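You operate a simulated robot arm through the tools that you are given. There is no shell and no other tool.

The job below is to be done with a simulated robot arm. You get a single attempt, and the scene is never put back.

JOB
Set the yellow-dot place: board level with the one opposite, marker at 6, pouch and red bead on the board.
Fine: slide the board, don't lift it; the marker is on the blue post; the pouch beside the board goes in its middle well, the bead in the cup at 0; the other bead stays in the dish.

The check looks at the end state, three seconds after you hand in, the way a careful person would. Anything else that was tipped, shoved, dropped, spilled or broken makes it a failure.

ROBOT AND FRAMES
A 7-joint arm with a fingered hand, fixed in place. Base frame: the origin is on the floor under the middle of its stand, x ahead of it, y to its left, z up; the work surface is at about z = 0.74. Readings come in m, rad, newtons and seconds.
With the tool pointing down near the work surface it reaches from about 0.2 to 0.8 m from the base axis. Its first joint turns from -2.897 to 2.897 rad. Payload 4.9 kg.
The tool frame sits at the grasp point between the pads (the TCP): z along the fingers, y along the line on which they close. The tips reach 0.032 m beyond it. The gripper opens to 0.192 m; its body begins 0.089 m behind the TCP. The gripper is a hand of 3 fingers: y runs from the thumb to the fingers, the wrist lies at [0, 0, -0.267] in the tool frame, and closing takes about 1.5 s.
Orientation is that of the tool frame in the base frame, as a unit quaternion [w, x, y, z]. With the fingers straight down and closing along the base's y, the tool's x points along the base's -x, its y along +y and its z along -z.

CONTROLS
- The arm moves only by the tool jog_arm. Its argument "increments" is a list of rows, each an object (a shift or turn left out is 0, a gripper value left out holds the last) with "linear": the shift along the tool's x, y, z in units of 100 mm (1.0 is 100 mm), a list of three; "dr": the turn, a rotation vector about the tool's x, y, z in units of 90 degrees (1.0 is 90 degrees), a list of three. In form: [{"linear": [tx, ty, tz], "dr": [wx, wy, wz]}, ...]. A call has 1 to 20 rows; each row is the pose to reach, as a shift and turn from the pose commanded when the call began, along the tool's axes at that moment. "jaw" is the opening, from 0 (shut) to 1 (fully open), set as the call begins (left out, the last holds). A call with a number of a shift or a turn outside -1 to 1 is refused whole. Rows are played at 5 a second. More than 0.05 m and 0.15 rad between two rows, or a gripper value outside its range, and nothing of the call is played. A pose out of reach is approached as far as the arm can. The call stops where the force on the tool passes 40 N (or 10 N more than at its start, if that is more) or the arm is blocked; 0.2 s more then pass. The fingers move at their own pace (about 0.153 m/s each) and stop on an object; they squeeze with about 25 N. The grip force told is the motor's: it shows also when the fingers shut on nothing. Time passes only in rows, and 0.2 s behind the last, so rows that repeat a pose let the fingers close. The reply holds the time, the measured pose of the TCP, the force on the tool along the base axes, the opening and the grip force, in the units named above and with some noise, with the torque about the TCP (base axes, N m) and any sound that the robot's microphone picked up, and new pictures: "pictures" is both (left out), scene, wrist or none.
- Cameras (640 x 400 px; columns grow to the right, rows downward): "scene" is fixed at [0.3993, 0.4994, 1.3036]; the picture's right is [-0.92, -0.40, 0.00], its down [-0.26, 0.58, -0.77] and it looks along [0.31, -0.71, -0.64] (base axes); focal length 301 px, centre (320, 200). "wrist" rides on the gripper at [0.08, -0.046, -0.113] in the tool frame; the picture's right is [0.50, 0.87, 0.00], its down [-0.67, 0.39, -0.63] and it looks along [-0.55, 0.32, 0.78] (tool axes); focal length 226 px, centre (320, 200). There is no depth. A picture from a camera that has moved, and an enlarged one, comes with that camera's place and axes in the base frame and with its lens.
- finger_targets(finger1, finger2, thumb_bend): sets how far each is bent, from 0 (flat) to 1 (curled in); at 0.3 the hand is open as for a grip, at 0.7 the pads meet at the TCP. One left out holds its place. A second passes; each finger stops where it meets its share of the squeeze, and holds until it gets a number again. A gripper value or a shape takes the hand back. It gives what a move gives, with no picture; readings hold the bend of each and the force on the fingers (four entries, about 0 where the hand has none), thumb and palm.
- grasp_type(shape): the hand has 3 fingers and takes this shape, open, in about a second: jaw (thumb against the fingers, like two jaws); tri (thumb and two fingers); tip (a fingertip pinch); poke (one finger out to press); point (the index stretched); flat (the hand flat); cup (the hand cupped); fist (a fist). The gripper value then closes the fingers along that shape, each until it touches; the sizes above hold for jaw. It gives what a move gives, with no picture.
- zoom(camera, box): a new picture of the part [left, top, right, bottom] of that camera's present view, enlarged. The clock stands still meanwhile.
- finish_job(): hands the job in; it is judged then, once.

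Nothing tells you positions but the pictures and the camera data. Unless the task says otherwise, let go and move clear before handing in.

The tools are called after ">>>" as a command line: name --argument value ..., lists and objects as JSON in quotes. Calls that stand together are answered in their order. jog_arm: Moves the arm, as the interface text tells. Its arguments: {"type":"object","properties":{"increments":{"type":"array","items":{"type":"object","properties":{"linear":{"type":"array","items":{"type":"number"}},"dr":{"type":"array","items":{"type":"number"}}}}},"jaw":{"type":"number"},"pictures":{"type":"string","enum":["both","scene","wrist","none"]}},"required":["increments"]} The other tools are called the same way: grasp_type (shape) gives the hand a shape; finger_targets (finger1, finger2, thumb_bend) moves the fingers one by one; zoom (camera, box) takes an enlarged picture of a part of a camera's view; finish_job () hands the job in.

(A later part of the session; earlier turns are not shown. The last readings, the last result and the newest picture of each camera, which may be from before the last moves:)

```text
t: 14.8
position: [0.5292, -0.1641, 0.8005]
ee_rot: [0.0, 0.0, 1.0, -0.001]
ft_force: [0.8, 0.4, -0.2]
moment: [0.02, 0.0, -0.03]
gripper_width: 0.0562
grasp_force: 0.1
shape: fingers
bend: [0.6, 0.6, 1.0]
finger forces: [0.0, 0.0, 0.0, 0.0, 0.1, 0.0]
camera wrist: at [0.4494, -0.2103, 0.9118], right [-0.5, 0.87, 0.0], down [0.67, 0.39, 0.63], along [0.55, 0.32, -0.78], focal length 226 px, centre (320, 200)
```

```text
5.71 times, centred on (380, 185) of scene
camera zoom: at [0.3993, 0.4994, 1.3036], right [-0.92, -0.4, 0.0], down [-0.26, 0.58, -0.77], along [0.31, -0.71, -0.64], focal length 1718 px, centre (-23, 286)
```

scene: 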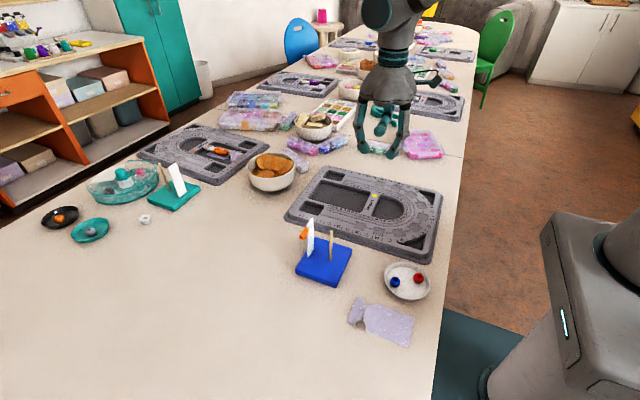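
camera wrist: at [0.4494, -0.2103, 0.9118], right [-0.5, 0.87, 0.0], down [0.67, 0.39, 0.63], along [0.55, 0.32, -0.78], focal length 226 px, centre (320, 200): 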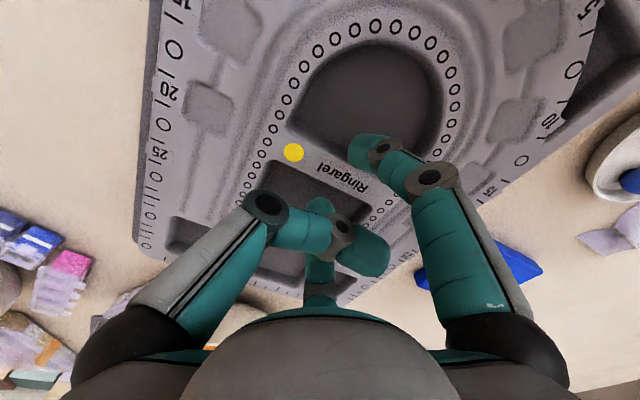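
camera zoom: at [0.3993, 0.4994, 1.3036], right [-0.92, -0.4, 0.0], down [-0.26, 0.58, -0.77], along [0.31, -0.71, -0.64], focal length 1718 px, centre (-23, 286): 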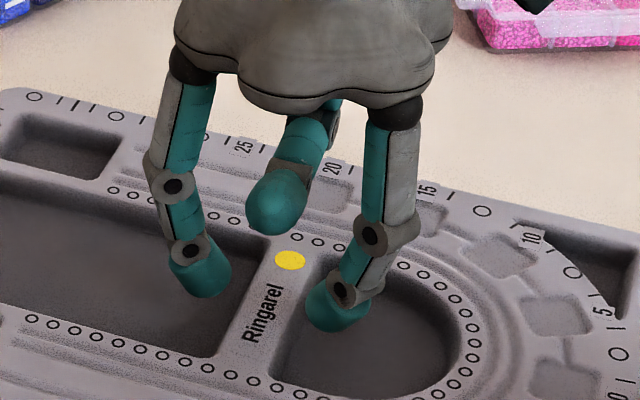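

Fingers are in line with the two wells, one either side of the strip. I'll lower a little further in fine steps.

>>> jog_arm --increments '[{"linear": [0, 0, 0.04]}, {"linear": [0, 0, 0.08]}, {"linear": [0, 0, 0.11]}, {"linear": [0, 0, 0.13]}, {"linear": [0, 0, 0.13]}]' --pictures "none"

>>> zoom --camera "scene" --box '[340, 175, 410, 220]'

```text
t: 16.0
position: [0.528, -0.1648, 0.7866]
ee_rot: [0.0, 0.0, 1.0, -0.001]
ft_force: [-0.1, -0.1, -0.4]
moment: [0.0, 0.01, 0.0]
gripper_width: 0.0564
grasp_force: 0.0
shape: fingers
bend: [0.6, 0.6, 1.0]
finger forces: [0.0, 0.0, 0.0, 0.0, 0.0, 0.1]
```

```text
8.89 times, centred on (375, 198) of scene
camera zoom: at [0.3993, 0.4994, 1.3036], right [-0.92, -0.4, 0.0], down [-0.26, 0.58, -0.77], along [0.31, -0.71, -0.64], focal length 2672 px, centre (-169, 222)
```

zoom: 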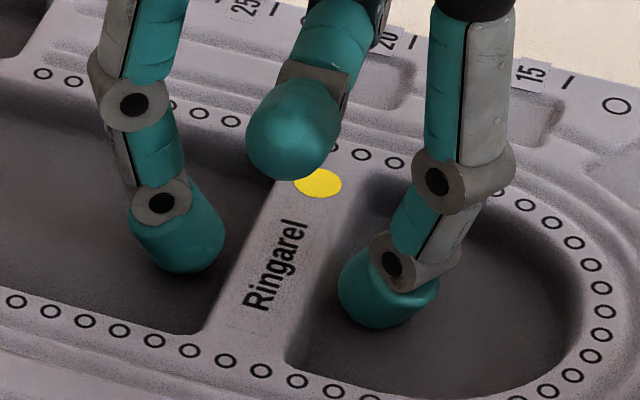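

No contact yet at TCP z = 0.787. I'll feel for the well floor with very small steps.

>>> jog_arm --increments '[{"linear": [0, 0, 0.01]}, {"linear": [0, 0, 0.02]}, {"linear": [0, 0, 0.03]}, {"linear": [0, 0, 0.04]}]' --pictures "none"

>>> zoom --camera "scene" --box '[340, 175, 410, 220]'

```text
t: 17.0
position: [0.5302, -0.164, 0.7834]
ee_rot: [0.002, 0.0, 1.0, -0.001]
ft_force: [-4.5, 1.8, 23.3]
moment: [0.49, 0.71, 0.03]
gripper_width: 0.0567
grasp_force: 11.5
shape: fingers
bend: [0.59, 0.6, 1.0]
finger forces: [20.0, 2.9, 0.1, 0.0, 0.0, 0.0]
```

```text
8.89 times, centred on (375, 198) of scene
camera zoom: at [0.3993, 0.4994, 1.3036], right [-0.92, -0.4, 0.0], down [-0.26, 0.58, -0.77], along [0.31, -0.71, -0.64], focal length 2672 px, centre (-169, 222)
```

zoom: 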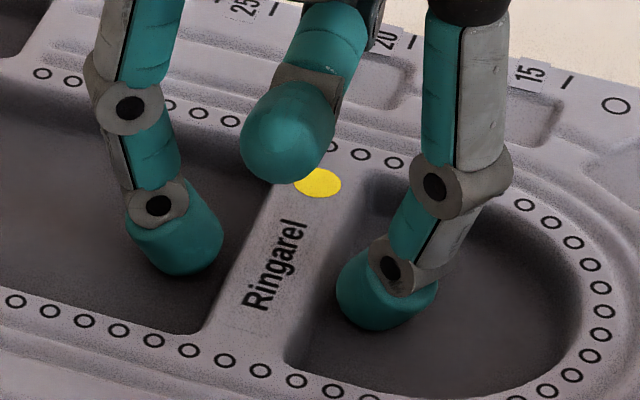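

I felt the floor at TCP z ≈ 0.784. I'll lift 3.5 mm off it and move toward -y until just before touching the wells' far walls.

>>> jog_arm --increments '[{"linear": [0, 0, -0.035]}, {"linear": [0, -0.1, -0.035]}, {"linear": [0, -0.2, -0.035]}, {"linear": [0, -0.3, -0.035]}, {"linear": [0, -0.36, -0.035]}, {"linear": [0, -0.36, -0.035]}]' --pictures "none"

>>> zoom --camera "scene" --box '[340, 165, 410, 210]'

```text
t: 18.4
position: [0.5273, -0.1999, 0.7861]
ee_rot: [0.0, 0.0, 1.0, 0.0]
ft_force: [0.1, 0.8, 0.7]
moment: [0.01, -0.04, -0.02]
gripper_width: 0.0562
grasp_force: 0.2
shape: fingers
bend: [0.6, 0.6, 1.0]
finger forces: [0.0, 0.0, 0.0, 0.0, 0.0, 0.1]
```

```text
8.89 times, centred on (375, 188) of scene
camera zoom: at [0.3993, 0.4994, 1.3036], right [-0.92, -0.4, 0.0], down [-0.26, 0.58, -0.77], along [0.31, -0.71, -0.64], focal length 2672 px, centre (-169, 311)
```

zoom: 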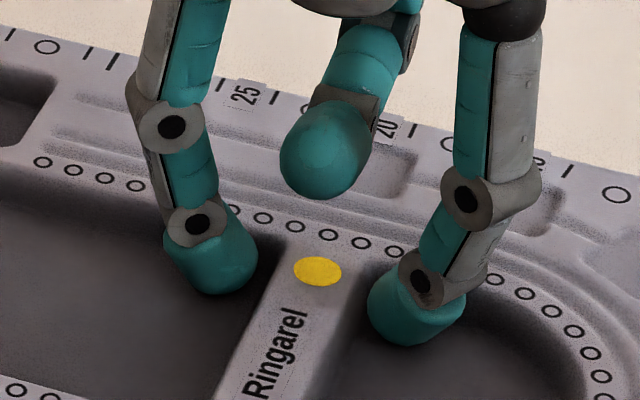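

The fingertips are nearly at the walls. I'll now push slowly, 5 mm per row, for the first 40 mm and check.

>>> jog_arm --increments '[{"linear": [0, -0.04, 0]}, {"linear": [0, -0.08, 0]}, {"linear": [0, -0.12, 0]}, {"linear": [0, -0.16, 0]}, {"linear": [0, -0.2, 0]}, {"linear": [0, -0.24, 0]}, {"linear": [0, -0.28, 0]}, {"linear": [0, -0.32, 0]}, {"linear": [0, -0.36, 0]}, {"linear": [0, -0.4, 0]}, {"linear": [0, -0.4, 0]}]' --pictures "scene"

>>> zoom --camera "scene" --box '[270, 130, 460, 250]'

```text
t: 20.8
position: [0.5283, -0.2399, 0.7862]
ee_rot: [0.0, 0.0, 1.0, 0.001]
ft_force: [0.7, 0.3, -0.4]
moment: [0.0, 0.0, 0.03]
gripper_width: 0.056
grasp_force: 0.3
shape: fingers
bend: [0.6, 0.6, 1.0]
finger forces: [0.3, 0.3, 0.0, 0.0, 0.0, 0.0]
```

scene: 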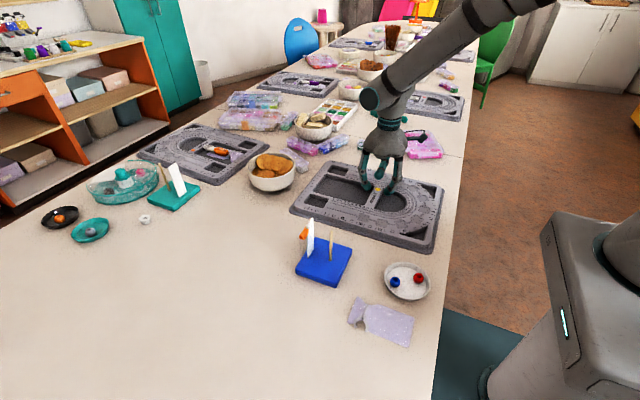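

```text
3.33 times, centred on (365, 190) of scene
camera zoom: at [0.3993, 0.4994, 1.3036], right [-0.92, -0.4, 0.0], down [-0.26, 0.58, -0.77], along [0.31, -0.71, -0.64], focal length 1002 px, centre (170, 233)
```

zoom: 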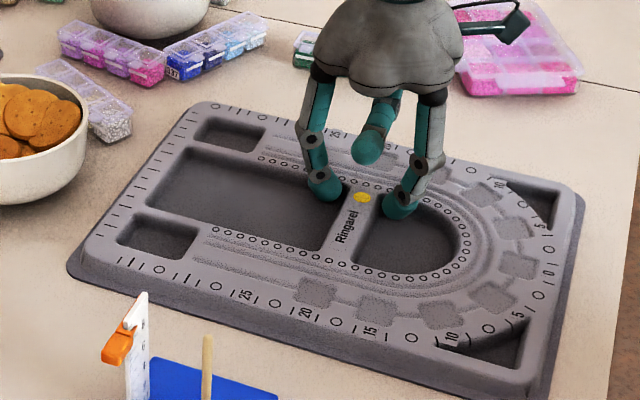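

The board slides straight; it has moved about 38 mm. About 27 mm remains, so I'll push 23 mm more and then measure precisely.

>>> jog_arm --increments '[{"linear": [0, -0.04, 0]}, {"linear": [0, -0.08, 0]}, {"linear": [0, -0.12, 0]}, {"linear": [0, -0.16, 0]}, {"linear": [0, -0.2, 0]}, {"linear": [0, -0.23, 0]}, {"linear": [0, -0.23, 0]}]' --pictures "none"

>>> zoom --camera "scene" --box '[285, 150, 365, 200]'

>>> zoom --camera "scene" --box '[380, 170, 460, 220]'

>>> zoom --camera "scene" --box '[285, 165, 365, 215]'

```text
t: 22.4
position: [0.5275, -0.2634, 0.786]
ee_rot: [0.0, 0.0, 1.0, 0.0]
ft_force: [0.3, 1.5, 0.3]
moment: [0.01, 0.02, 0.0]
gripper_width: 0.0561
grasp_force: 0.6
shape: fingers
bend: [0.6, 0.6, 1.0]
finger forces: [0.6, 0.4, 0.0, 0.1, 0.0, 0.1]
```

```text
8.00 times, centred on (325, 175) of scene
camera zoom: at [0.3993, 0.4994, 1.3036], right [-0.92, -0.4, 0.0], down [-0.26, 0.58, -0.77], along [0.31, -0.71, -0.64], focal length 2405 px, centre (280, 400)
```

zoom: 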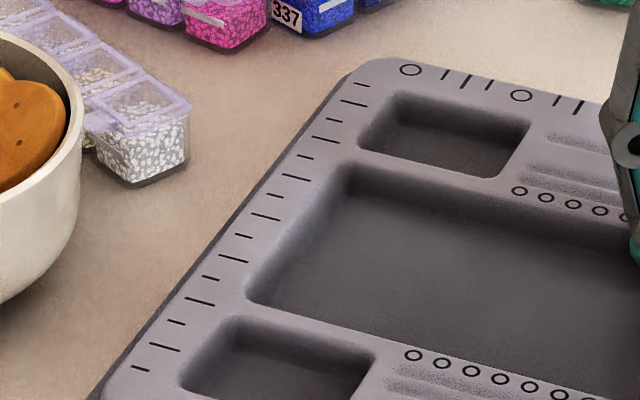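

```text
8.00 times, centred on (420, 195) of scene
camera zoom: at [0.3993, 0.4994, 1.3036], right [-0.92, -0.4, 0.0], down [-0.26, 0.58, -0.77], along [0.31, -0.71, -0.64], focal length 2405 px, centre (-480, 240)
```

zoom: 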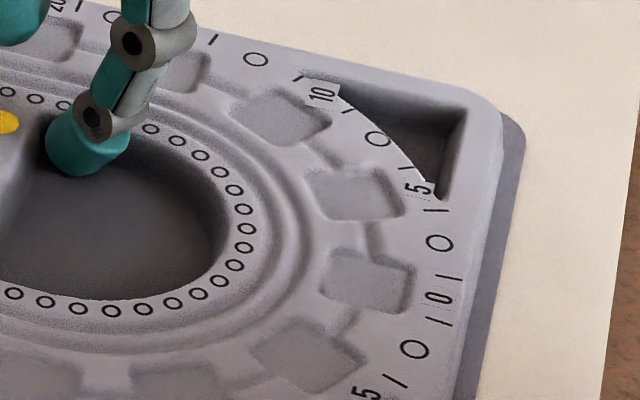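

```text
8.00 times, centred on (325, 190) of scene
camera zoom: at [0.3993, 0.4994, 1.3036], right [-0.92, -0.4, 0.0], down [-0.26, 0.58, -0.77], along [0.31, -0.71, -0.64], focal length 2405 px, centre (280, 280)
```

zoom: 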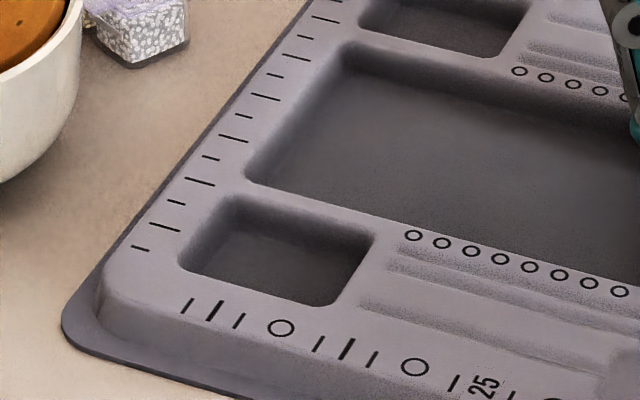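

Measured: centre now at y ≈ -0.208 with almost no yaw; target is -0.217. I'll push the last 9 mm.

>>> jog_arm --increments '[{"linear": [0, -0.03, 0]}, {"linear": [0, -0.06, 0]}, {"linear": [0, -0.09, 0]}, {"linear": [0, -0.09, 0]}]' --pictures "none"

>>> zoom --camera "scene" --box '[285, 150, 365, 200]'

>>> zoom --camera "scene" --box '[380, 170, 460, 220]'

>>> zoom --camera "scene" --box '[285, 165, 365, 215]'

```text
t: 23.4
position: [0.5292, -0.2729, 0.7847]
ee_rot: [0.0, 0.001, 1.0, 0.0]
ft_force: [0.2, 0.3, -1.3]
moment: [0.04, 0.01, 0.01]
gripper_width: 0.0562
grasp_force: 0.4
shape: fingers
bend: [0.6, 0.6, 1.0]
finger forces: [0.3, 0.3, 0.0, 0.1, 0.0, 0.0]
```

```text
8.00 times, centred on (325, 175) of scene
camera zoom: at [0.3993, 0.4994, 1.3036], right [-0.92, -0.4, 0.0], down [-0.26, 0.58, -0.77], along [0.31, -0.71, -0.64], focal length 2405 px, centre (280, 400)
```

zoom: 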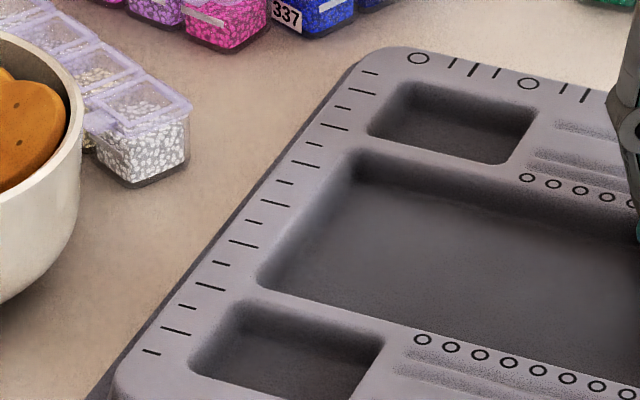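

```text
8.00 times, centred on (420, 195) of scene
camera zoom: at [0.3993, 0.4994, 1.3036], right [-0.92, -0.4, 0.0], down [-0.26, 0.58, -0.77], along [0.31, -0.71, -0.64], focal length 2405 px, centre (-480, 240)
```

zoom: 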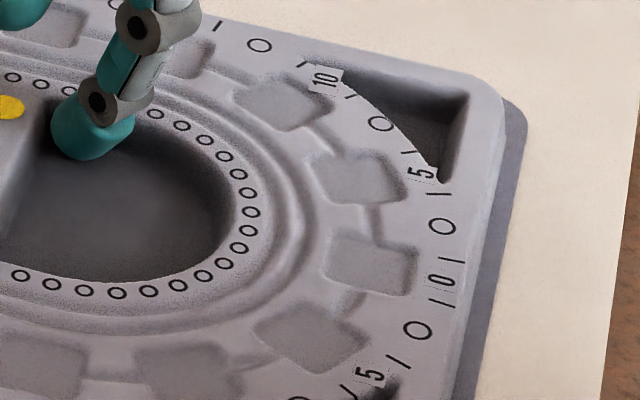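

```text
8.00 times, centred on (325, 190) of scene
camera zoom: at [0.3993, 0.4994, 1.3036], right [-0.92, -0.4, 0.0], down [-0.26, 0.58, -0.77], along [0.31, -0.71, -0.64], focal length 2405 px, centre (280, 280)
```

zoom: 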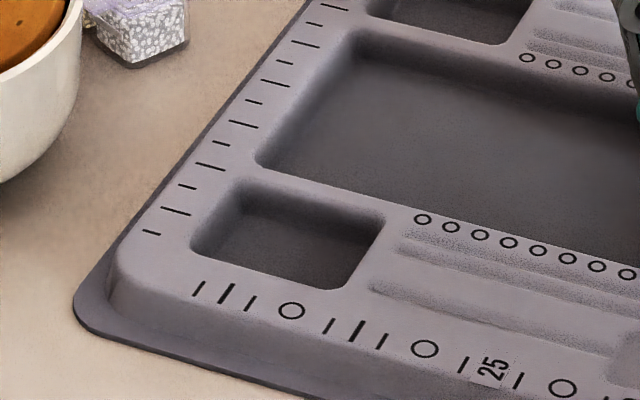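

The board centre is at y ≈ -0.2186 with yaw near zero, matching the target to about 1 mm. I'll back off the walls and lift clear.

>>> jog_arm --increments '[{"linear": [0, 0.08, 0]}, {"linear": [0, 0.2, -0.02]}, {"linear": [0, 0.2, -0.2]}, {"linear": [0, 0.2, -0.6]}, {"linear": [0, 0.2, -1.0]}]' --pictures "both"

```text
t: 24.6
position: [0.5286, -0.2521, 0.8856]
ee_rot: [-0.001, 0.001, 1.0, -0.001]
ft_force: [-0.6, 0.4, -0.7]
moment: [0.0, 0.0, 0.0]
gripper_width: 0.0563
grasp_force: 0.1
shape: fingers
bend: [0.6, 0.6, 1.0]
finger forces: [0.0, 0.0, 0.0, 0.1, 0.1, 0.1]
camera wrist: at [0.4495, -0.2988, 0.9975], right [-0.5, 0.87, 0.0], down [0.67, 0.39, 0.63], along [0.55, 0.32, -0.78], focal length 226 px, centre (320, 200)
```

scene: 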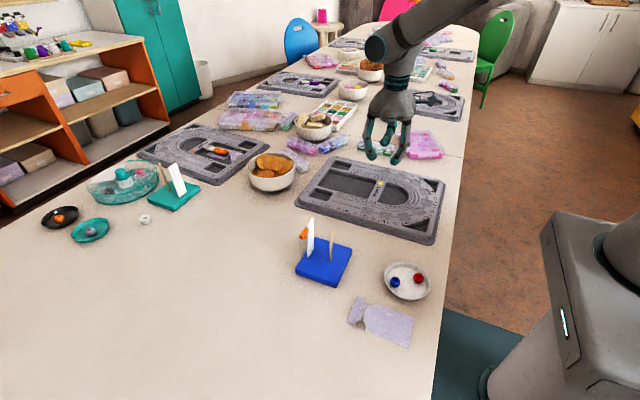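
wrist: 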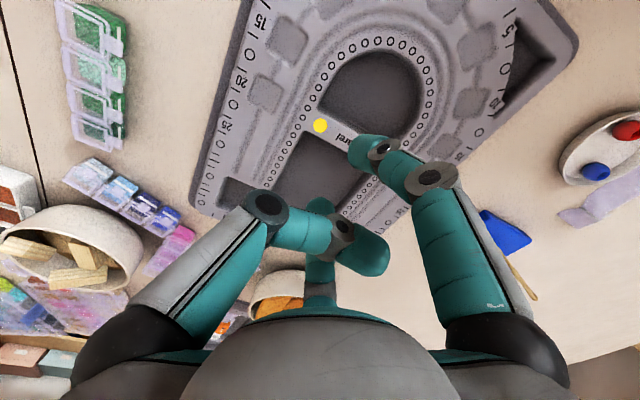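

The board is done for now. Next is the marker; I'll read the ruler as finely as possible from the fixed camera.

>>> zoom --camera "scene" --box '[302, 215, 326, 233]'

>>> zoom --camera "scene" --box '[302, 232, 326, 258]'

>>> zoom --camera "wrist" --box '[470, 190, 570, 310]'

```text
16.00 times, centred on (314, 224) of scene
camera zoom: at [0.3993, 0.4994, 1.3036], right [-0.92, -0.4, 0.0], down [-0.26, 0.58, -0.77], along [0.31, -0.71, -0.64], focal length 4810 px, centre (416, -184)
```

zoom: 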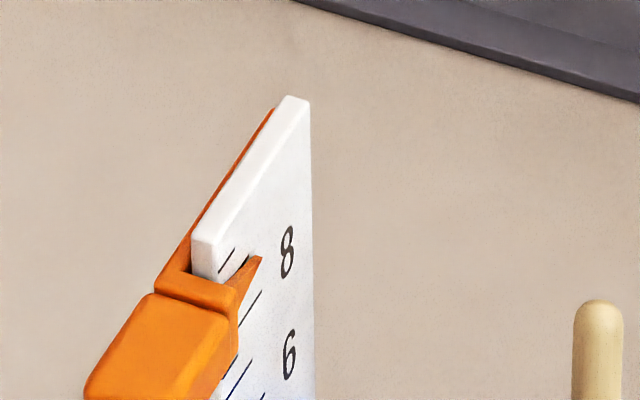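

```text
15.38 times, centred on (314, 245) of scene
camera zoom: at [0.3993, 0.4994, 1.3036], right [-0.92, -0.4, 0.0], down [-0.26, 0.58, -0.77], along [0.31, -0.71, -0.64], focal length 4625 px, centre (412, -492)
```

zoom: 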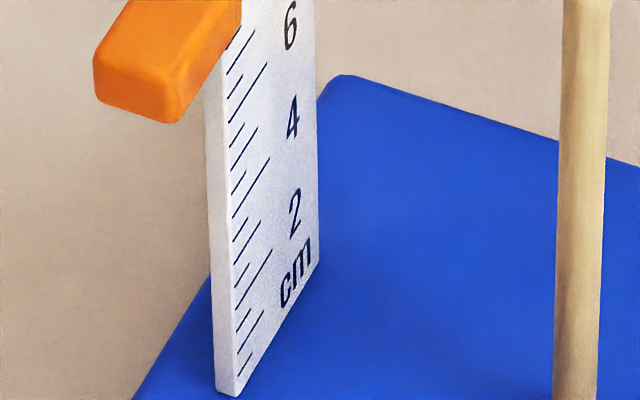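

```text
3.33 times, centred on (520, 250) of wrist
camera zoom: at [0.4495, -0.2988, 0.9975], right [-0.5, 0.87, 0.0], down [0.67, 0.39, 0.63], along [0.55, 0.32, -0.78], focal length 754 px, centre (-347, 33)
```

zoom: 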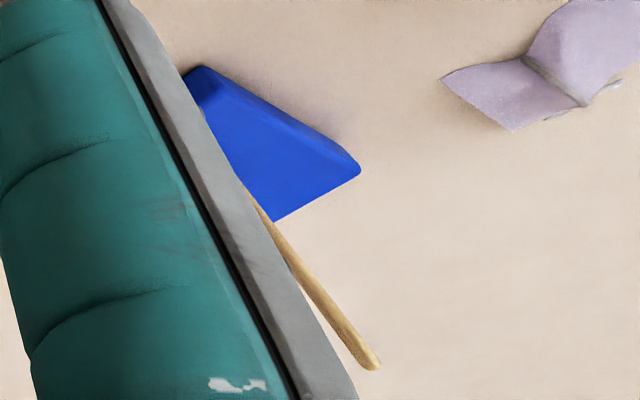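

The pointer seems to sit near 8.6–9, so I want a square-on view of the scale. I'll open the hand, rise and bring the wrist camera round to the -x side of the ruler, staying well above everything.

>>> grasp_type --shape "jaw"

>>> jog_arm --increments '[{"linear": [0, 0.1, -0.4]}, {"linear": [0, 0.4, -0.7]}, {"linear": [0, 0.75, -0.7]}, {"linear": [0, 1.0, -0.7]}]' --pictures "none"

>>> jog_arm --increments '[{"linear": [0, 0.4, 0]}, {"linear": [0, 0.8, 0]}, {"linear": [0, 1.0, 0]}]' --pictures "none"

>>> jog_arm --increments '[{"linear": [0, 0.4, 0]}, {"linear": [0, 0.8, 0]}, {"linear": [0, 0.9, 0]}, {"linear": [0, 0.9, 0]}]' --pictures "both"

```text
t: 25.5
position: [0.5296, -0.2523, 0.8848]
ee_rot: [0.0, 0.0, 1.0, 0.0]
ft_force: [0.1, 0.2, 0.9]
moment: [0.0, 0.01, 0.01]
gripper_width: 0.1917
grasp_force: 0.1
shape: jaw
bend: [0.3, 0.3, 0.3]
finger forces: [0.0, 0.0, 0.1, 0.1, 0.1, 0.0]
```

```text
t: 26.5
position: [0.5296, -0.1522, 0.9559]
ee_rot: [0.001, 0.001, 1.0, 0.001]
ft_force: [0.2, -0.5, -0.4]
moment: [0.0, 0.0, -0.01]
gripper_width: 0.1919
grasp_force: 0.0
shape: jaw
bend: [0.3, 0.3, 0.3]
finger forces: [0.1, 0.0, 0.1, 0.1, 0.0, 0.0]
```

```text
t: 27.3
position: [0.5307, -0.0515, 0.9556]
ee_rot: [0.0, 0.0, 1.0, 0.0]
ft_force: [-0.2, -0.3, -1.1]
moment: [-0.03, 0.0, 0.02]
gripper_width: 0.1918
grasp_force: 0.0
shape: jaw
bend: [0.3, 0.3, 0.3]
finger forces: [0.0, 0.0, 0.0, 0.0, 0.0, 0.0]
```

```text
t: 28.3
position: [0.5292, 0.0375, 0.9579]
ee_rot: [0.001, 0.0, 1.0, 0.0]
ft_force: [-0.8, 0.4, -0.3]
moment: [-0.01, -0.04, -0.01]
gripper_width: 0.1918
grasp_force: 0.0
shape: jaw
bend: [0.3, 0.3, 0.3]
finger forces: [0.1, 0.0, 0.0, 0.0, 0.0, 0.0]
camera wrist: at [0.4498, -0.0082, 1.0693], right [-0.5, 0.87, 0.0], down [0.67, 0.39, 0.63], along [0.55, 0.32, -0.78], focal length 226 px, centre (320, 200)
```

scene: 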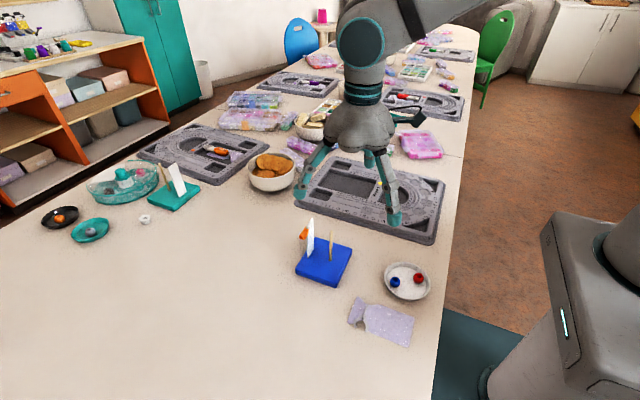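
wrist: 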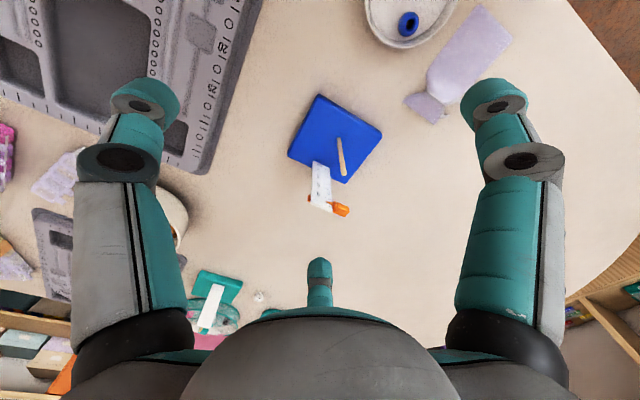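

The ruler's scale face is in clear view of the wrist camera now. I'll zoom in on it.

>>> zoom --camera "wrist" --box '[300, 155, 360, 220]'

>>> zoom --camera "wrist" --box '[305, 180, 355, 220]'

>>> zoom --camera "wrist" --box '[280, 85, 390, 190]'

```text
6.15 times, centred on (330, 188) of wrist
camera zoom: at [0.4498, -0.0082, 1.0693], right [-0.5, 0.87, 0.0], down [0.67, 0.39, 0.63], along [0.55, 0.32, -0.78], focal length 1391 px, centre (258, 277)
```

zoom: 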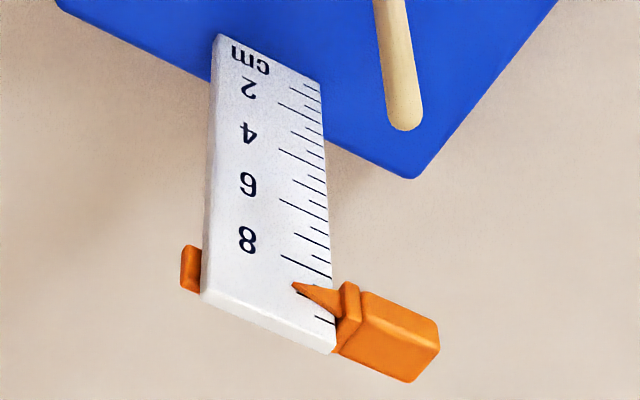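

```text
10.00 times, centred on (330, 200) of wrist
camera zoom: at [0.4498, -0.0082, 1.0693], right [-0.5, 0.87, 0.0], down [0.67, 0.39, 0.63], along [0.55, 0.32, -0.78], focal length 2261 px, centre (220, 200)
```

zoom: 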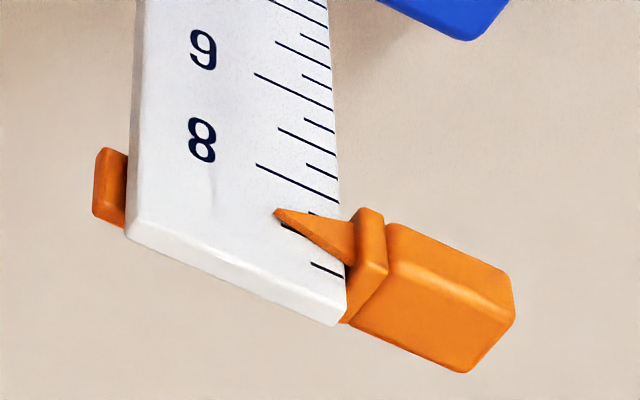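

```text
3.81 times, centred on (335, 138) of wrist
camera zoom: at [0.4498, -0.0082, 1.0693], right [-0.5, 0.87, 0.0], down [0.67, 0.39, 0.63], along [0.55, 0.32, -0.78], focal length 861 px, centre (263, 438)
```

zoom: 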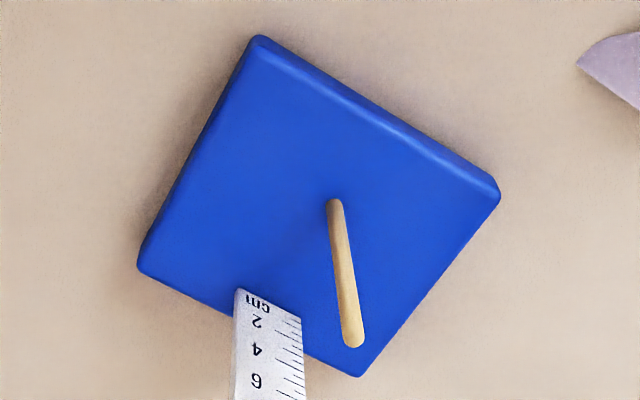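

Now it's clear: the pointer reads 9.0 and must come down 30 mm to 6. I'll push the orange handle down with the thumb of the open hand, keeping the hand body on the free +y side of the ruler.

>>> jog_arm --increments '[{"linear": [-0.2, 0.35, 0]}, {"linear": [-0.4, 0.7, 0]}, {"linear": [-0.6, 1.0, 0]}, {"linear": [-0.76, 1.0, 0]}]' --pictures "none"

>>> jog_arm --increments '[{"linear": [0, 0.4, 0]}, {"linear": [0, 0.845, 0]}, {"linear": [0, 0.845, 0.2]}, {"linear": [0, 0.845, 0.4]}, {"linear": [0, 0.845, 0.4]}]' --pictures "both"

>>> zoom --camera "scene" --box '[270, 170, 350, 270]'

```text
t: 29.3
position: [0.6049, 0.1385, 0.9553]
ee_rot: [0.0, 0.001, 1.0, 0.001]
ft_force: [-0.1, 0.5, 0.4]
moment: [-0.03, 0.0, 0.04]
gripper_width: 0.1918
grasp_force: 0.1
shape: jaw
bend: [0.3, 0.3, 0.3]
finger forces: [0.0, 0.1, 0.0, 0.0, 0.0, 0.0]
```

```text
t: 30.5
position: [0.6044, 0.2232, 0.9152]
ee_rot: [0.0, 0.0, 1.0, 0.0]
ft_force: [-0.9, 0.5, 0.2]
moment: [-0.03, 0.02, -0.01]
gripper_width: 0.1921
grasp_force: 0.1
shape: jaw
bend: [0.3, 0.3, 0.3]
finger forces: [0.0, 0.0, 0.0, 0.1, 0.1, 0.0]
camera wrist: at [0.5253, 0.1767, 1.0284], right [-0.5, 0.87, 0.0], down [0.67, 0.39, 0.63], along [0.55, 0.32, -0.78], focal length 226 px, centre (320, 200)
```

scene: 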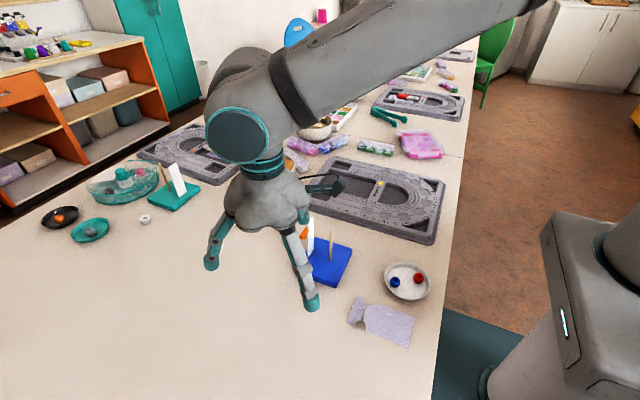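
wrist: 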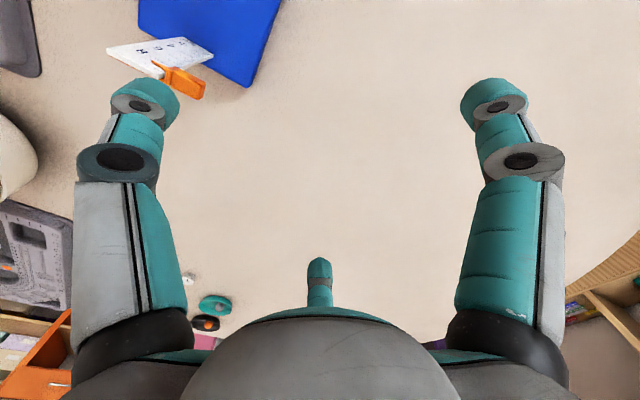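

```text
4.00 times, centred on (310, 220) of scene
camera zoom: at [0.3993, 0.4994, 1.3036], right [-0.92, -0.4, 0.0], down [-0.26, 0.58, -0.77], along [0.31, -0.71, -0.64], focal length 1203 px, centre (360, 120)
```

zoom: 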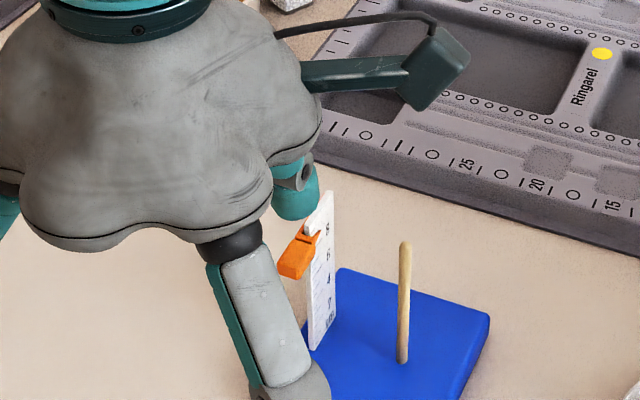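

The thumb tip is right above the orange handle (handle centre ≈ (0.603, 0.112)). I'll descend 2 cm and check alignment before touching.

>>> jog_arm --increments '[{"linear": [0, 0, 0.05]}, {"linear": [0, 0, 0.1]}, {"linear": [0, 0, 0.15]}, {"linear": [0, 0, 0.15]}]' --pictures "none"

>>> zoom --camera "scene" --box '[290, 195, 350, 265]'

>>> zoom --camera "wrist" --box '[80, 20, 240, 160]'

```text
t: 31.5
position: [0.6052, 0.2229, 0.9006]
ee_rot: [0.0, 0.0, 1.0, 0.0]
ft_force: [0.0, -0.4, -0.3]
moment: [-0.01, -0.01, 0.04]
gripper_width: 0.1917
grasp_force: 0.0
shape: jaw
bend: [0.3, 0.3, 0.3]
finger forces: [0.1, 0.0, 0.1, 0.0, 0.0, 0.0]
```

```text
5.71 times, centred on (320, 230) of scene
camera zoom: at [0.3993, 0.4994, 1.3036], right [-0.92, -0.4, 0.0], down [-0.26, 0.58, -0.77], along [0.31, -0.71, -0.64], focal length 1718 px, centre (320, 29)
```

zoom: 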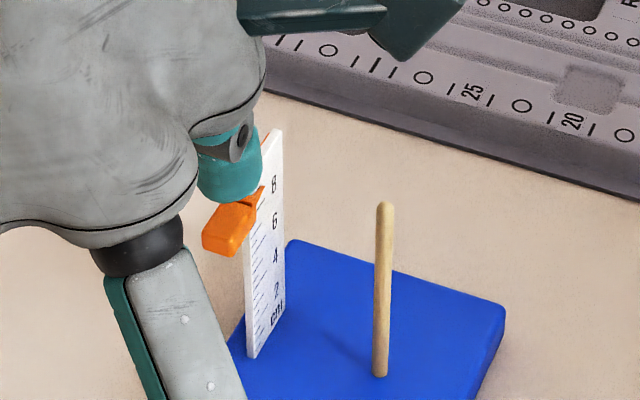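

```text
2.86 times, centred on (160, 90) of wrist
camera zoom: at [0.5256, 0.1765, 1.0132], right [-0.5, 0.87, 0.0], down [0.67, 0.39, 0.63], along [0.55, 0.32, -0.78], focal length 646 px, centre (777, 514)
```

zoom: 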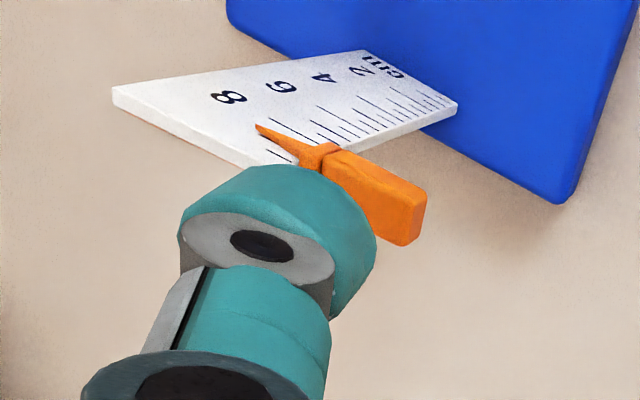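

The thumb tip is above the handle and clear of the ruler edge. I'll nudge 2 mm outward and descend in small steps looking for contact.

>>> jog_arm --increments '[{"linear": [0, 0.02, 0.03]}, {"linear": [0, 0.02, 0.06]}, {"linear": [0, 0.02, 0.08]}, {"linear": [0, 0.02, 0.08]}]' --pictures "none"

>>> jog_arm --increments '[{"linear": [0, 0, 0.01]}, {"linear": [0, 0, 0.02]}, {"linear": [0, 0, 0.03]}, {"linear": [0, 0, 0.03]}]' --pictures "none"

>>> zoom --camera "scene" --box '[290, 195, 350, 265]'

>>> zoom --camera "wrist" --box '[80, 20, 240, 160]'

```text
t: 32.5
position: [0.6063, 0.2247, 0.8945]
ee_rot: [0.0, 0.0, 1.0, 0.0]
ft_force: [0.6, -0.4, -0.4]
moment: [-0.01, 0.0, 0.01]
gripper_width: 0.192
grasp_force: 0.1
shape: jaw
bend: [0.3, 0.3, 0.3]
finger forces: [0.0, 0.0, 0.0, 0.1, 0.0, 0.0]
```

```text
t: 33.5
position: [0.6049, 0.2244, 0.8894]
ee_rot: [-0.001, 0.0, 1.0, 0.0]
ft_force: [-0.5, -0.5, -0.3]
moment: [-0.01, -0.01, -0.03]
gripper_width: 0.1917
grasp_force: 0.3
shape: jaw
bend: [0.3, 0.3, 0.3]
finger forces: [0.0, 0.0, 0.0, 0.1, 0.1, 0.0]
```

```text
5.71 times, centred on (320, 230) of scene
camera zoom: at [0.3993, 0.4994, 1.3036], right [-0.92, -0.4, 0.0], down [-0.26, 0.58, -0.77], along [0.31, -0.71, -0.64], focal length 1718 px, centre (320, 29)
```

zoom: 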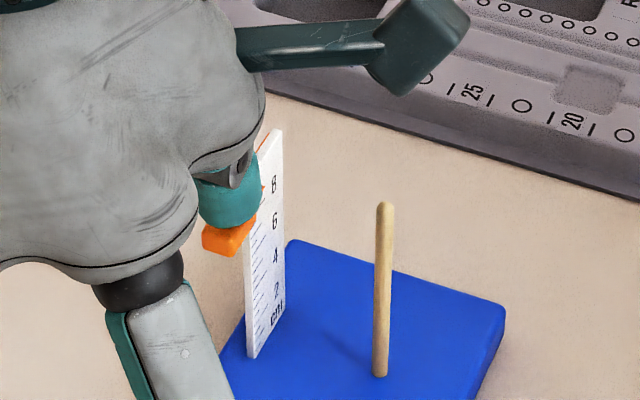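

```text
2.86 times, centred on (160, 90) of wrist
camera zoom: at [0.5253, 0.1782, 1.0023], right [-0.5, 0.87, 0.0], down [0.67, 0.39, 0.63], along [0.55, 0.32, -0.78], focal length 646 px, centre (777, 514)
```

zoom: 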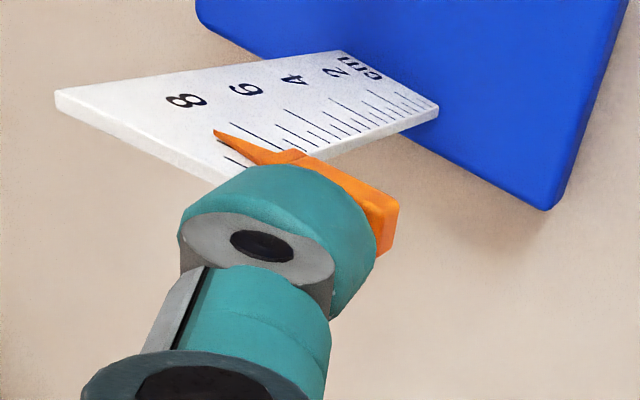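

Not touching yet, pointer still at 9. I'll keep going down in small steps.

>>> jog_arm --increments '[{"linear": [0, 0, 0.01]}, {"linear": [0, 0, 0.02]}, {"linear": [0, 0, 0.03]}, {"linear": [0, 0, 0.04]}, {"linear": [0, 0, 0.05]}, {"linear": [0, 0, 0.06]}, {"linear": [0, 0, 0.06]}]' --pictures "none"

>>> zoom --camera "wrist" --box '[80, 20, 240, 160]'

>>> zoom --camera "scene" --box '[290, 195, 350, 265]'

```text
t: 35.1
position: [0.605, 0.2242, 0.8842]
ee_rot: [0.0, 0.0, 1.0, 0.0]
ft_force: [-0.5, -0.4, 1.0]
moment: [-0.07, -0.01, -0.01]
gripper_width: 0.1917
grasp_force: 0.1
shape: jaw
bend: [0.3, 0.3, 0.3]
finger forces: [0.0, 0.1, 0.1, 0.0, 0.4, 0.1]
```

```text
2.86 times, centred on (160, 90) of wrist
camera zoom: at [0.5257, 0.1781, 0.9967], right [-0.5, 0.87, 0.0], down [0.67, 0.39, 0.63], along [0.55, 0.32, -0.78], focal length 646 px, centre (777, 514)
```

zoom: 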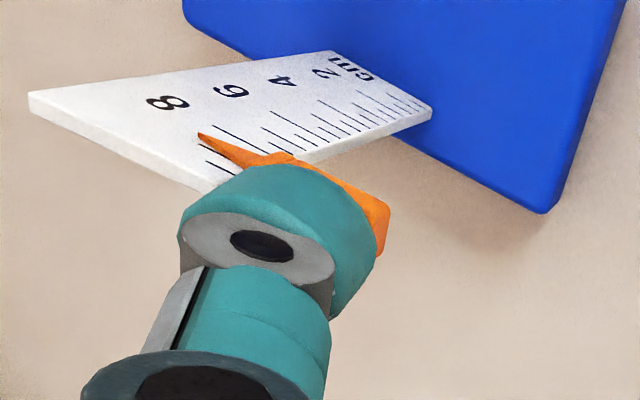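

```text
5.71 times, centred on (320, 230) of scene
camera zoom: at [0.3993, 0.4994, 1.3036], right [-0.92, -0.4, 0.0], down [-0.26, 0.58, -0.77], along [0.31, -0.71, -0.64], focal length 1718 px, centre (320, 29)
```

zoom: 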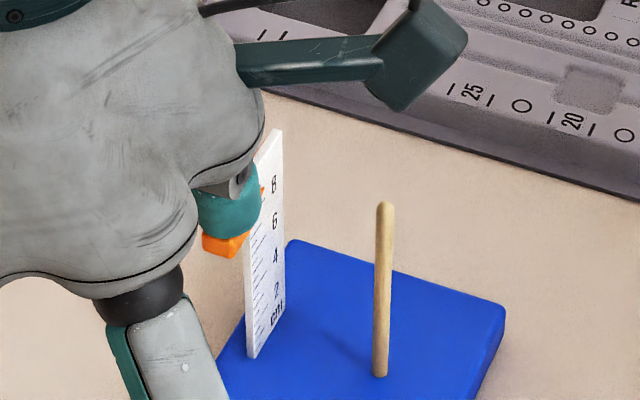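

First light contact (about 0.7 N on the thumb) at TCP z ≈ 0.884. I'll push down 15 mm slowly and see how the clip and stand respond.

>>> jog_arm --increments '[{"linear": [0, 0, 0.02]}, {"linear": [0, 0, 0.04]}, {"linear": [0, 0, 0.06]}, {"linear": [0, 0, 0.08]}, {"linear": [0, 0, 0.1]}, {"linear": [0, 0, 0.12]}, {"linear": [0, 0, 0.14]}, {"linear": [0, 0, 0.15]}, {"linear": [0, 0, 0.15]}]' --pictures "none"

>>> zoom --camera "wrist" --box '[80, 20, 240, 160]'

>>> zoom --camera "scene" --box '[290, 195, 350, 265]'

```text
t: 37.1
position: [0.6054, 0.2241, 0.8692]
ee_rot: [0.0, 0.001, 1.0, 0.0]
ft_force: [0.1, 0.6, 0.4]
moment: [0.0, -0.02, 0.01]
gripper_width: 0.1919
grasp_force: 0.1
shape: jaw
bend: [0.3, 0.3, 0.3]
finger forces: [0.0, 0.1, 0.0, 0.0, 0.1, 0.1]
```

```text
2.86 times, centred on (160, 90) of wrist
camera zoom: at [0.5253, 0.178, 0.9814], right [-0.5, 0.87, 0.0], down [0.67, 0.39, 0.63], along [0.55, 0.32, -0.78], focal length 646 px, centre (777, 514)
```

zoom: 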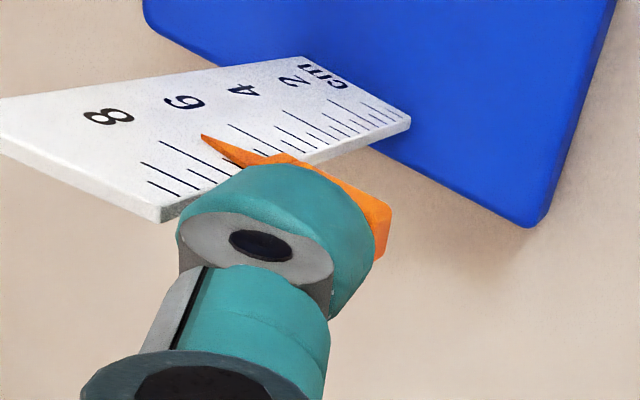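

```text
5.71 times, centred on (320, 230) of scene
camera zoom: at [0.3993, 0.4994, 1.3036], right [-0.92, -0.4, 0.0], down [-0.26, 0.58, -0.77], along [0.31, -0.71, -0.64], focal length 1718 px, centre (320, 29)
```

zoom: 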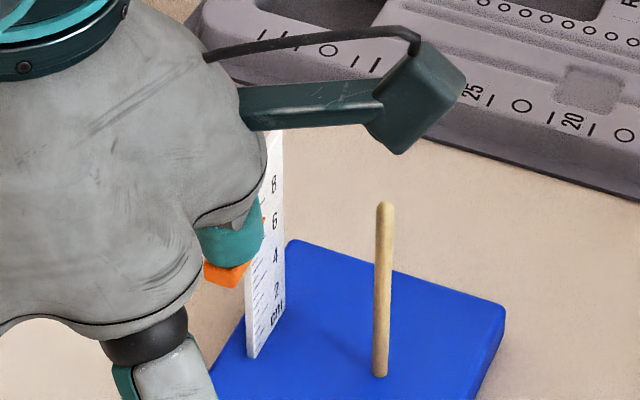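

The clip slides down easily. I'll zoom in to read the pointer now.

>>> zoom --camera "wrist" --box '[80, 35, 180, 95]'

```text
6.40 times, centred on (130, 65) of wrist
camera zoom: at [0.5253, 0.178, 0.9814], right [-0.5, 0.87, 0.0], down [0.67, 0.39, 0.63], along [0.55, 0.32, -0.78], focal length 1447 px, centre (1536, 1064)
```

zoom: 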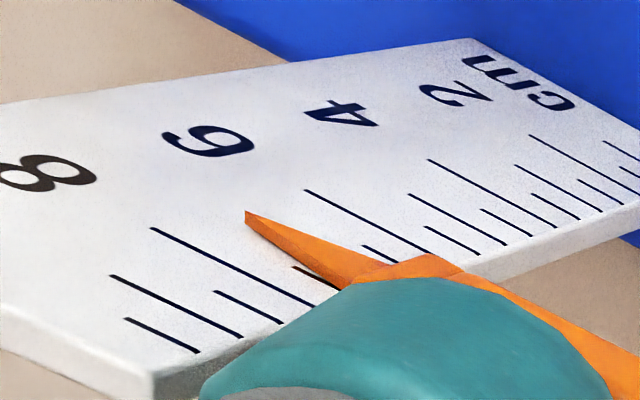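

The pointer now reads about 7.0 (it covers the 7 tick). I'll push 8 mm more and re-read before the final touch.

>>> jog_arm --increments '[{"linear": [0, 0, 0.02]}, {"linear": [0, 0, 0.04]}, {"linear": [0, 0, 0.06]}, {"linear": [0, 0, 0.08]}, {"linear": [0, 0, 0.08]}]' --pictures "none"

>>> zoom --camera "wrist" --box '[80, 35, 180, 95]'

```text
t: 38.3
position: [0.6038, 0.2237, 0.8616]
ee_rot: [0.0, 0.001, 1.0, 0.001]
ft_force: [-0.9, 0.0, -0.3]
moment: [0.02, -0.02, 0.04]
gripper_width: 0.1919
grasp_force: 0.0
shape: jaw
bend: [0.3, 0.3, 0.3]
finger forces: [0.0, 0.0, 0.1, 0.0, 0.0, 0.0]
```

```text
6.40 times, centred on (130, 65) of wrist
camera zoom: at [0.5256, 0.1782, 0.9739], right [-0.5, 0.87, 0.0], down [0.67, 0.39, 0.63], along [0.55, 0.32, -0.78], focal length 1447 px, centre (1536, 1064)
```

zoom: 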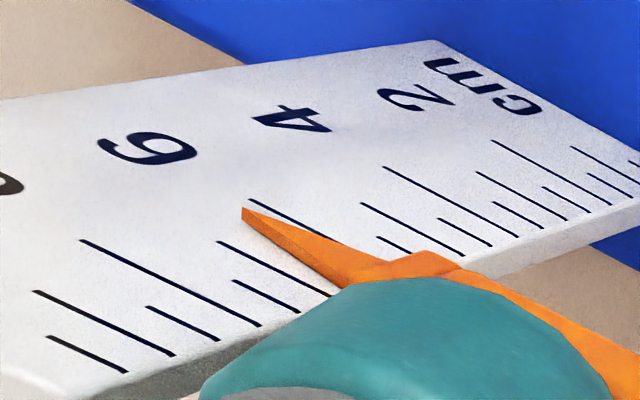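

It reads about 6.25 now. I'll push 2 mm more, then back off and check square-on before any final touch.

>>> jog_arm --increments '[{"linear": [0, 0, 0.01]}, {"linear": [0, 0, 0.02]}, {"linear": [0, 0, 0.02]}, {"linear": [0, 0, -0.1]}, {"linear": [0, 0, -0.4]}, {"linear": [0, 0, -0.8]}, {"linear": [0, 0, -0.95]}]' --pictures "none"

>>> jog_arm --increments '[{"linear": [0.2, -0.4, 0]}, {"linear": [0.4, -0.8, 0]}, {"linear": [0.76, -1.0, 0]}, {"linear": [0.76, -1.0, 0]}]' --pictures "none"

>>> jog_arm --increments '[{"linear": [0, -0.4, 0]}, {"linear": [0, -0.84, 0]}, {"linear": [0, -0.84, 0]}, {"linear": [0, -0.84, 0]}]' --pictures "both"

>>> zoom --camera "wrist" --box '[305, 155, 360, 210]'

>>> zoom --camera "scene" --box '[300, 215, 335, 260]'

```text
t: 39.9
position: [0.6061, 0.2236, 0.9574]
ee_rot: [-0.001, 0.0, 1.0, 0.0]
ft_force: [0.0, 0.4, 0.0]
moment: [0.02, 0.03, 0.02]
gripper_width: 0.192
grasp_force: 0.0
shape: jaw
bend: [0.3, 0.3, 0.3]
finger forces: [0.0, 0.0, 0.0, 0.0, 0.0, 0.0]
```

```text
t: 40.9
position: [0.5284, 0.1235, 0.9554]
ee_rot: [0.0, -0.001, 1.0, 0.0]
ft_force: [-0.3, -0.3, 0.5]
moment: [0.01, 0.04, 0.01]
gripper_width: 0.1922
grasp_force: 0.1
shape: jaw
bend: [0.3, 0.3, 0.3]
finger forces: [0.0, 0.1, 0.0, 0.0, 0.0, 0.0]
```

```text
t: 41.9
position: [0.53, 0.0401, 0.9552]
ee_rot: [0.0, 0.0, 1.0, -0.001]
ft_force: [-0.1, -0.1, -0.4]
moment: [-0.02, 0.0, -0.02]
gripper_width: 0.1919
grasp_force: 0.2
shape: jaw
bend: [0.3, 0.3, 0.3]
finger forces: [0.1, 0.1, 0.1, 0.0, 0.0, 0.0]
camera wrist: at [0.4503, -0.0057, 1.0683], right [-0.5, 0.87, 0.0], down [0.67, 0.39, 0.63], along [0.55, 0.32, -0.78], focal length 226 px, centre (320, 200)
```

scene: 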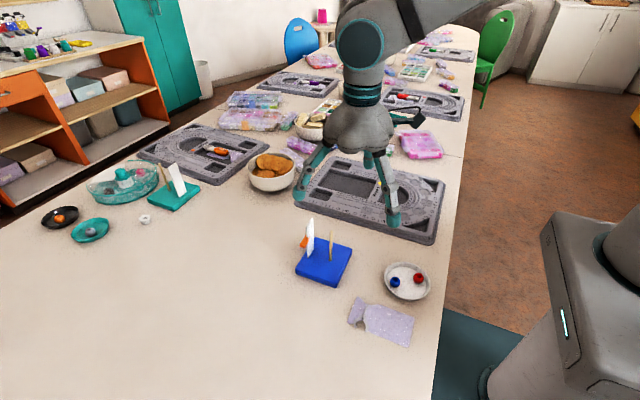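
wrist: 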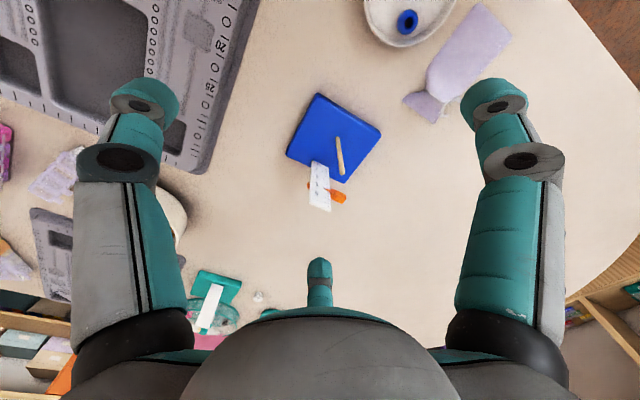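

```text
7.27 times, centred on (332, 182) of wrist
camera zoom: at [0.4503, -0.0057, 1.0683], right [-0.5, 0.87, 0.0], down [0.67, 0.39, 0.63], along [0.55, 0.32, -0.78], focal length 1644 px, centre (229, 327)
```

zoom: 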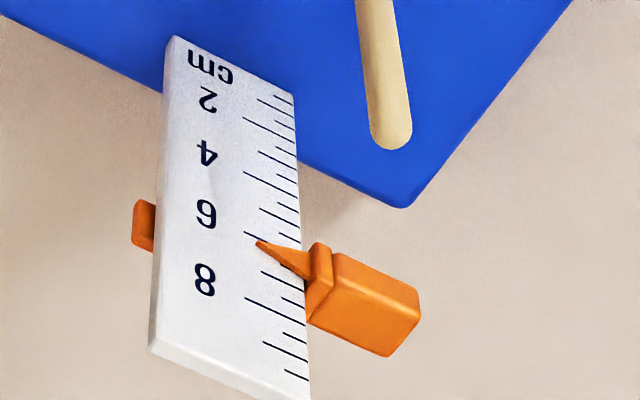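

```text
8.89 times, centred on (318, 238) of scene
camera zoom: at [0.3993, 0.4994, 1.3036], right [-0.92, -0.4, 0.0], down [-0.26, 0.58, -0.77], along [0.31, -0.71, -0.64], focal length 2672 px, centre (342, -133)
```

zoom: 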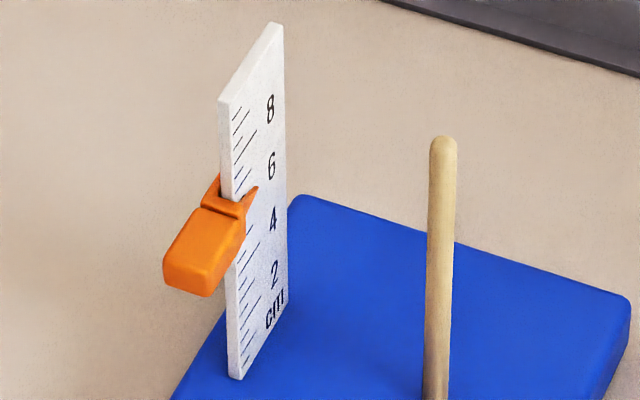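

The stand is undisturbed and the pointer is just past the 6 tick side of 7. I'll zoom tightly to read it exactly.

>>> zoom --camera "wrist" --box '[322, 170, 348, 188]'

>>> zoom --camera "scene" --box '[307, 226, 323, 244]'

```text
16.00 times, centred on (335, 179) of wrist
camera zoom: at [0.4503, -0.0057, 1.0683], right [-0.5, 0.87, 0.0], down [0.67, 0.39, 0.63], along [0.55, 0.32, -0.78], focal length 3617 px, centre (80, 536)
```

zoom: 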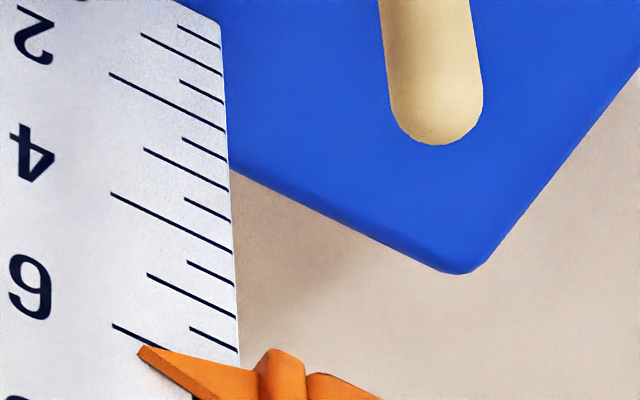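

```text
16.00 times, centred on (315, 235) of scene
camera zoom: at [0.3993, 0.4994, 1.3036], right [-0.92, -0.4, 0.0], down [-0.26, 0.58, -0.77], along [0.31, -0.71, -0.64], focal length 4810 px, centre (400, -360)
```

zoom: 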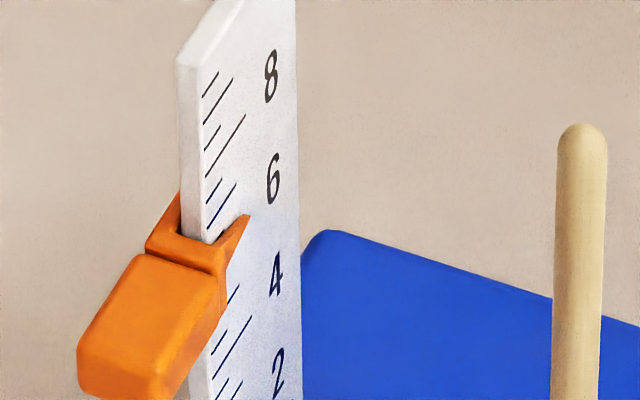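

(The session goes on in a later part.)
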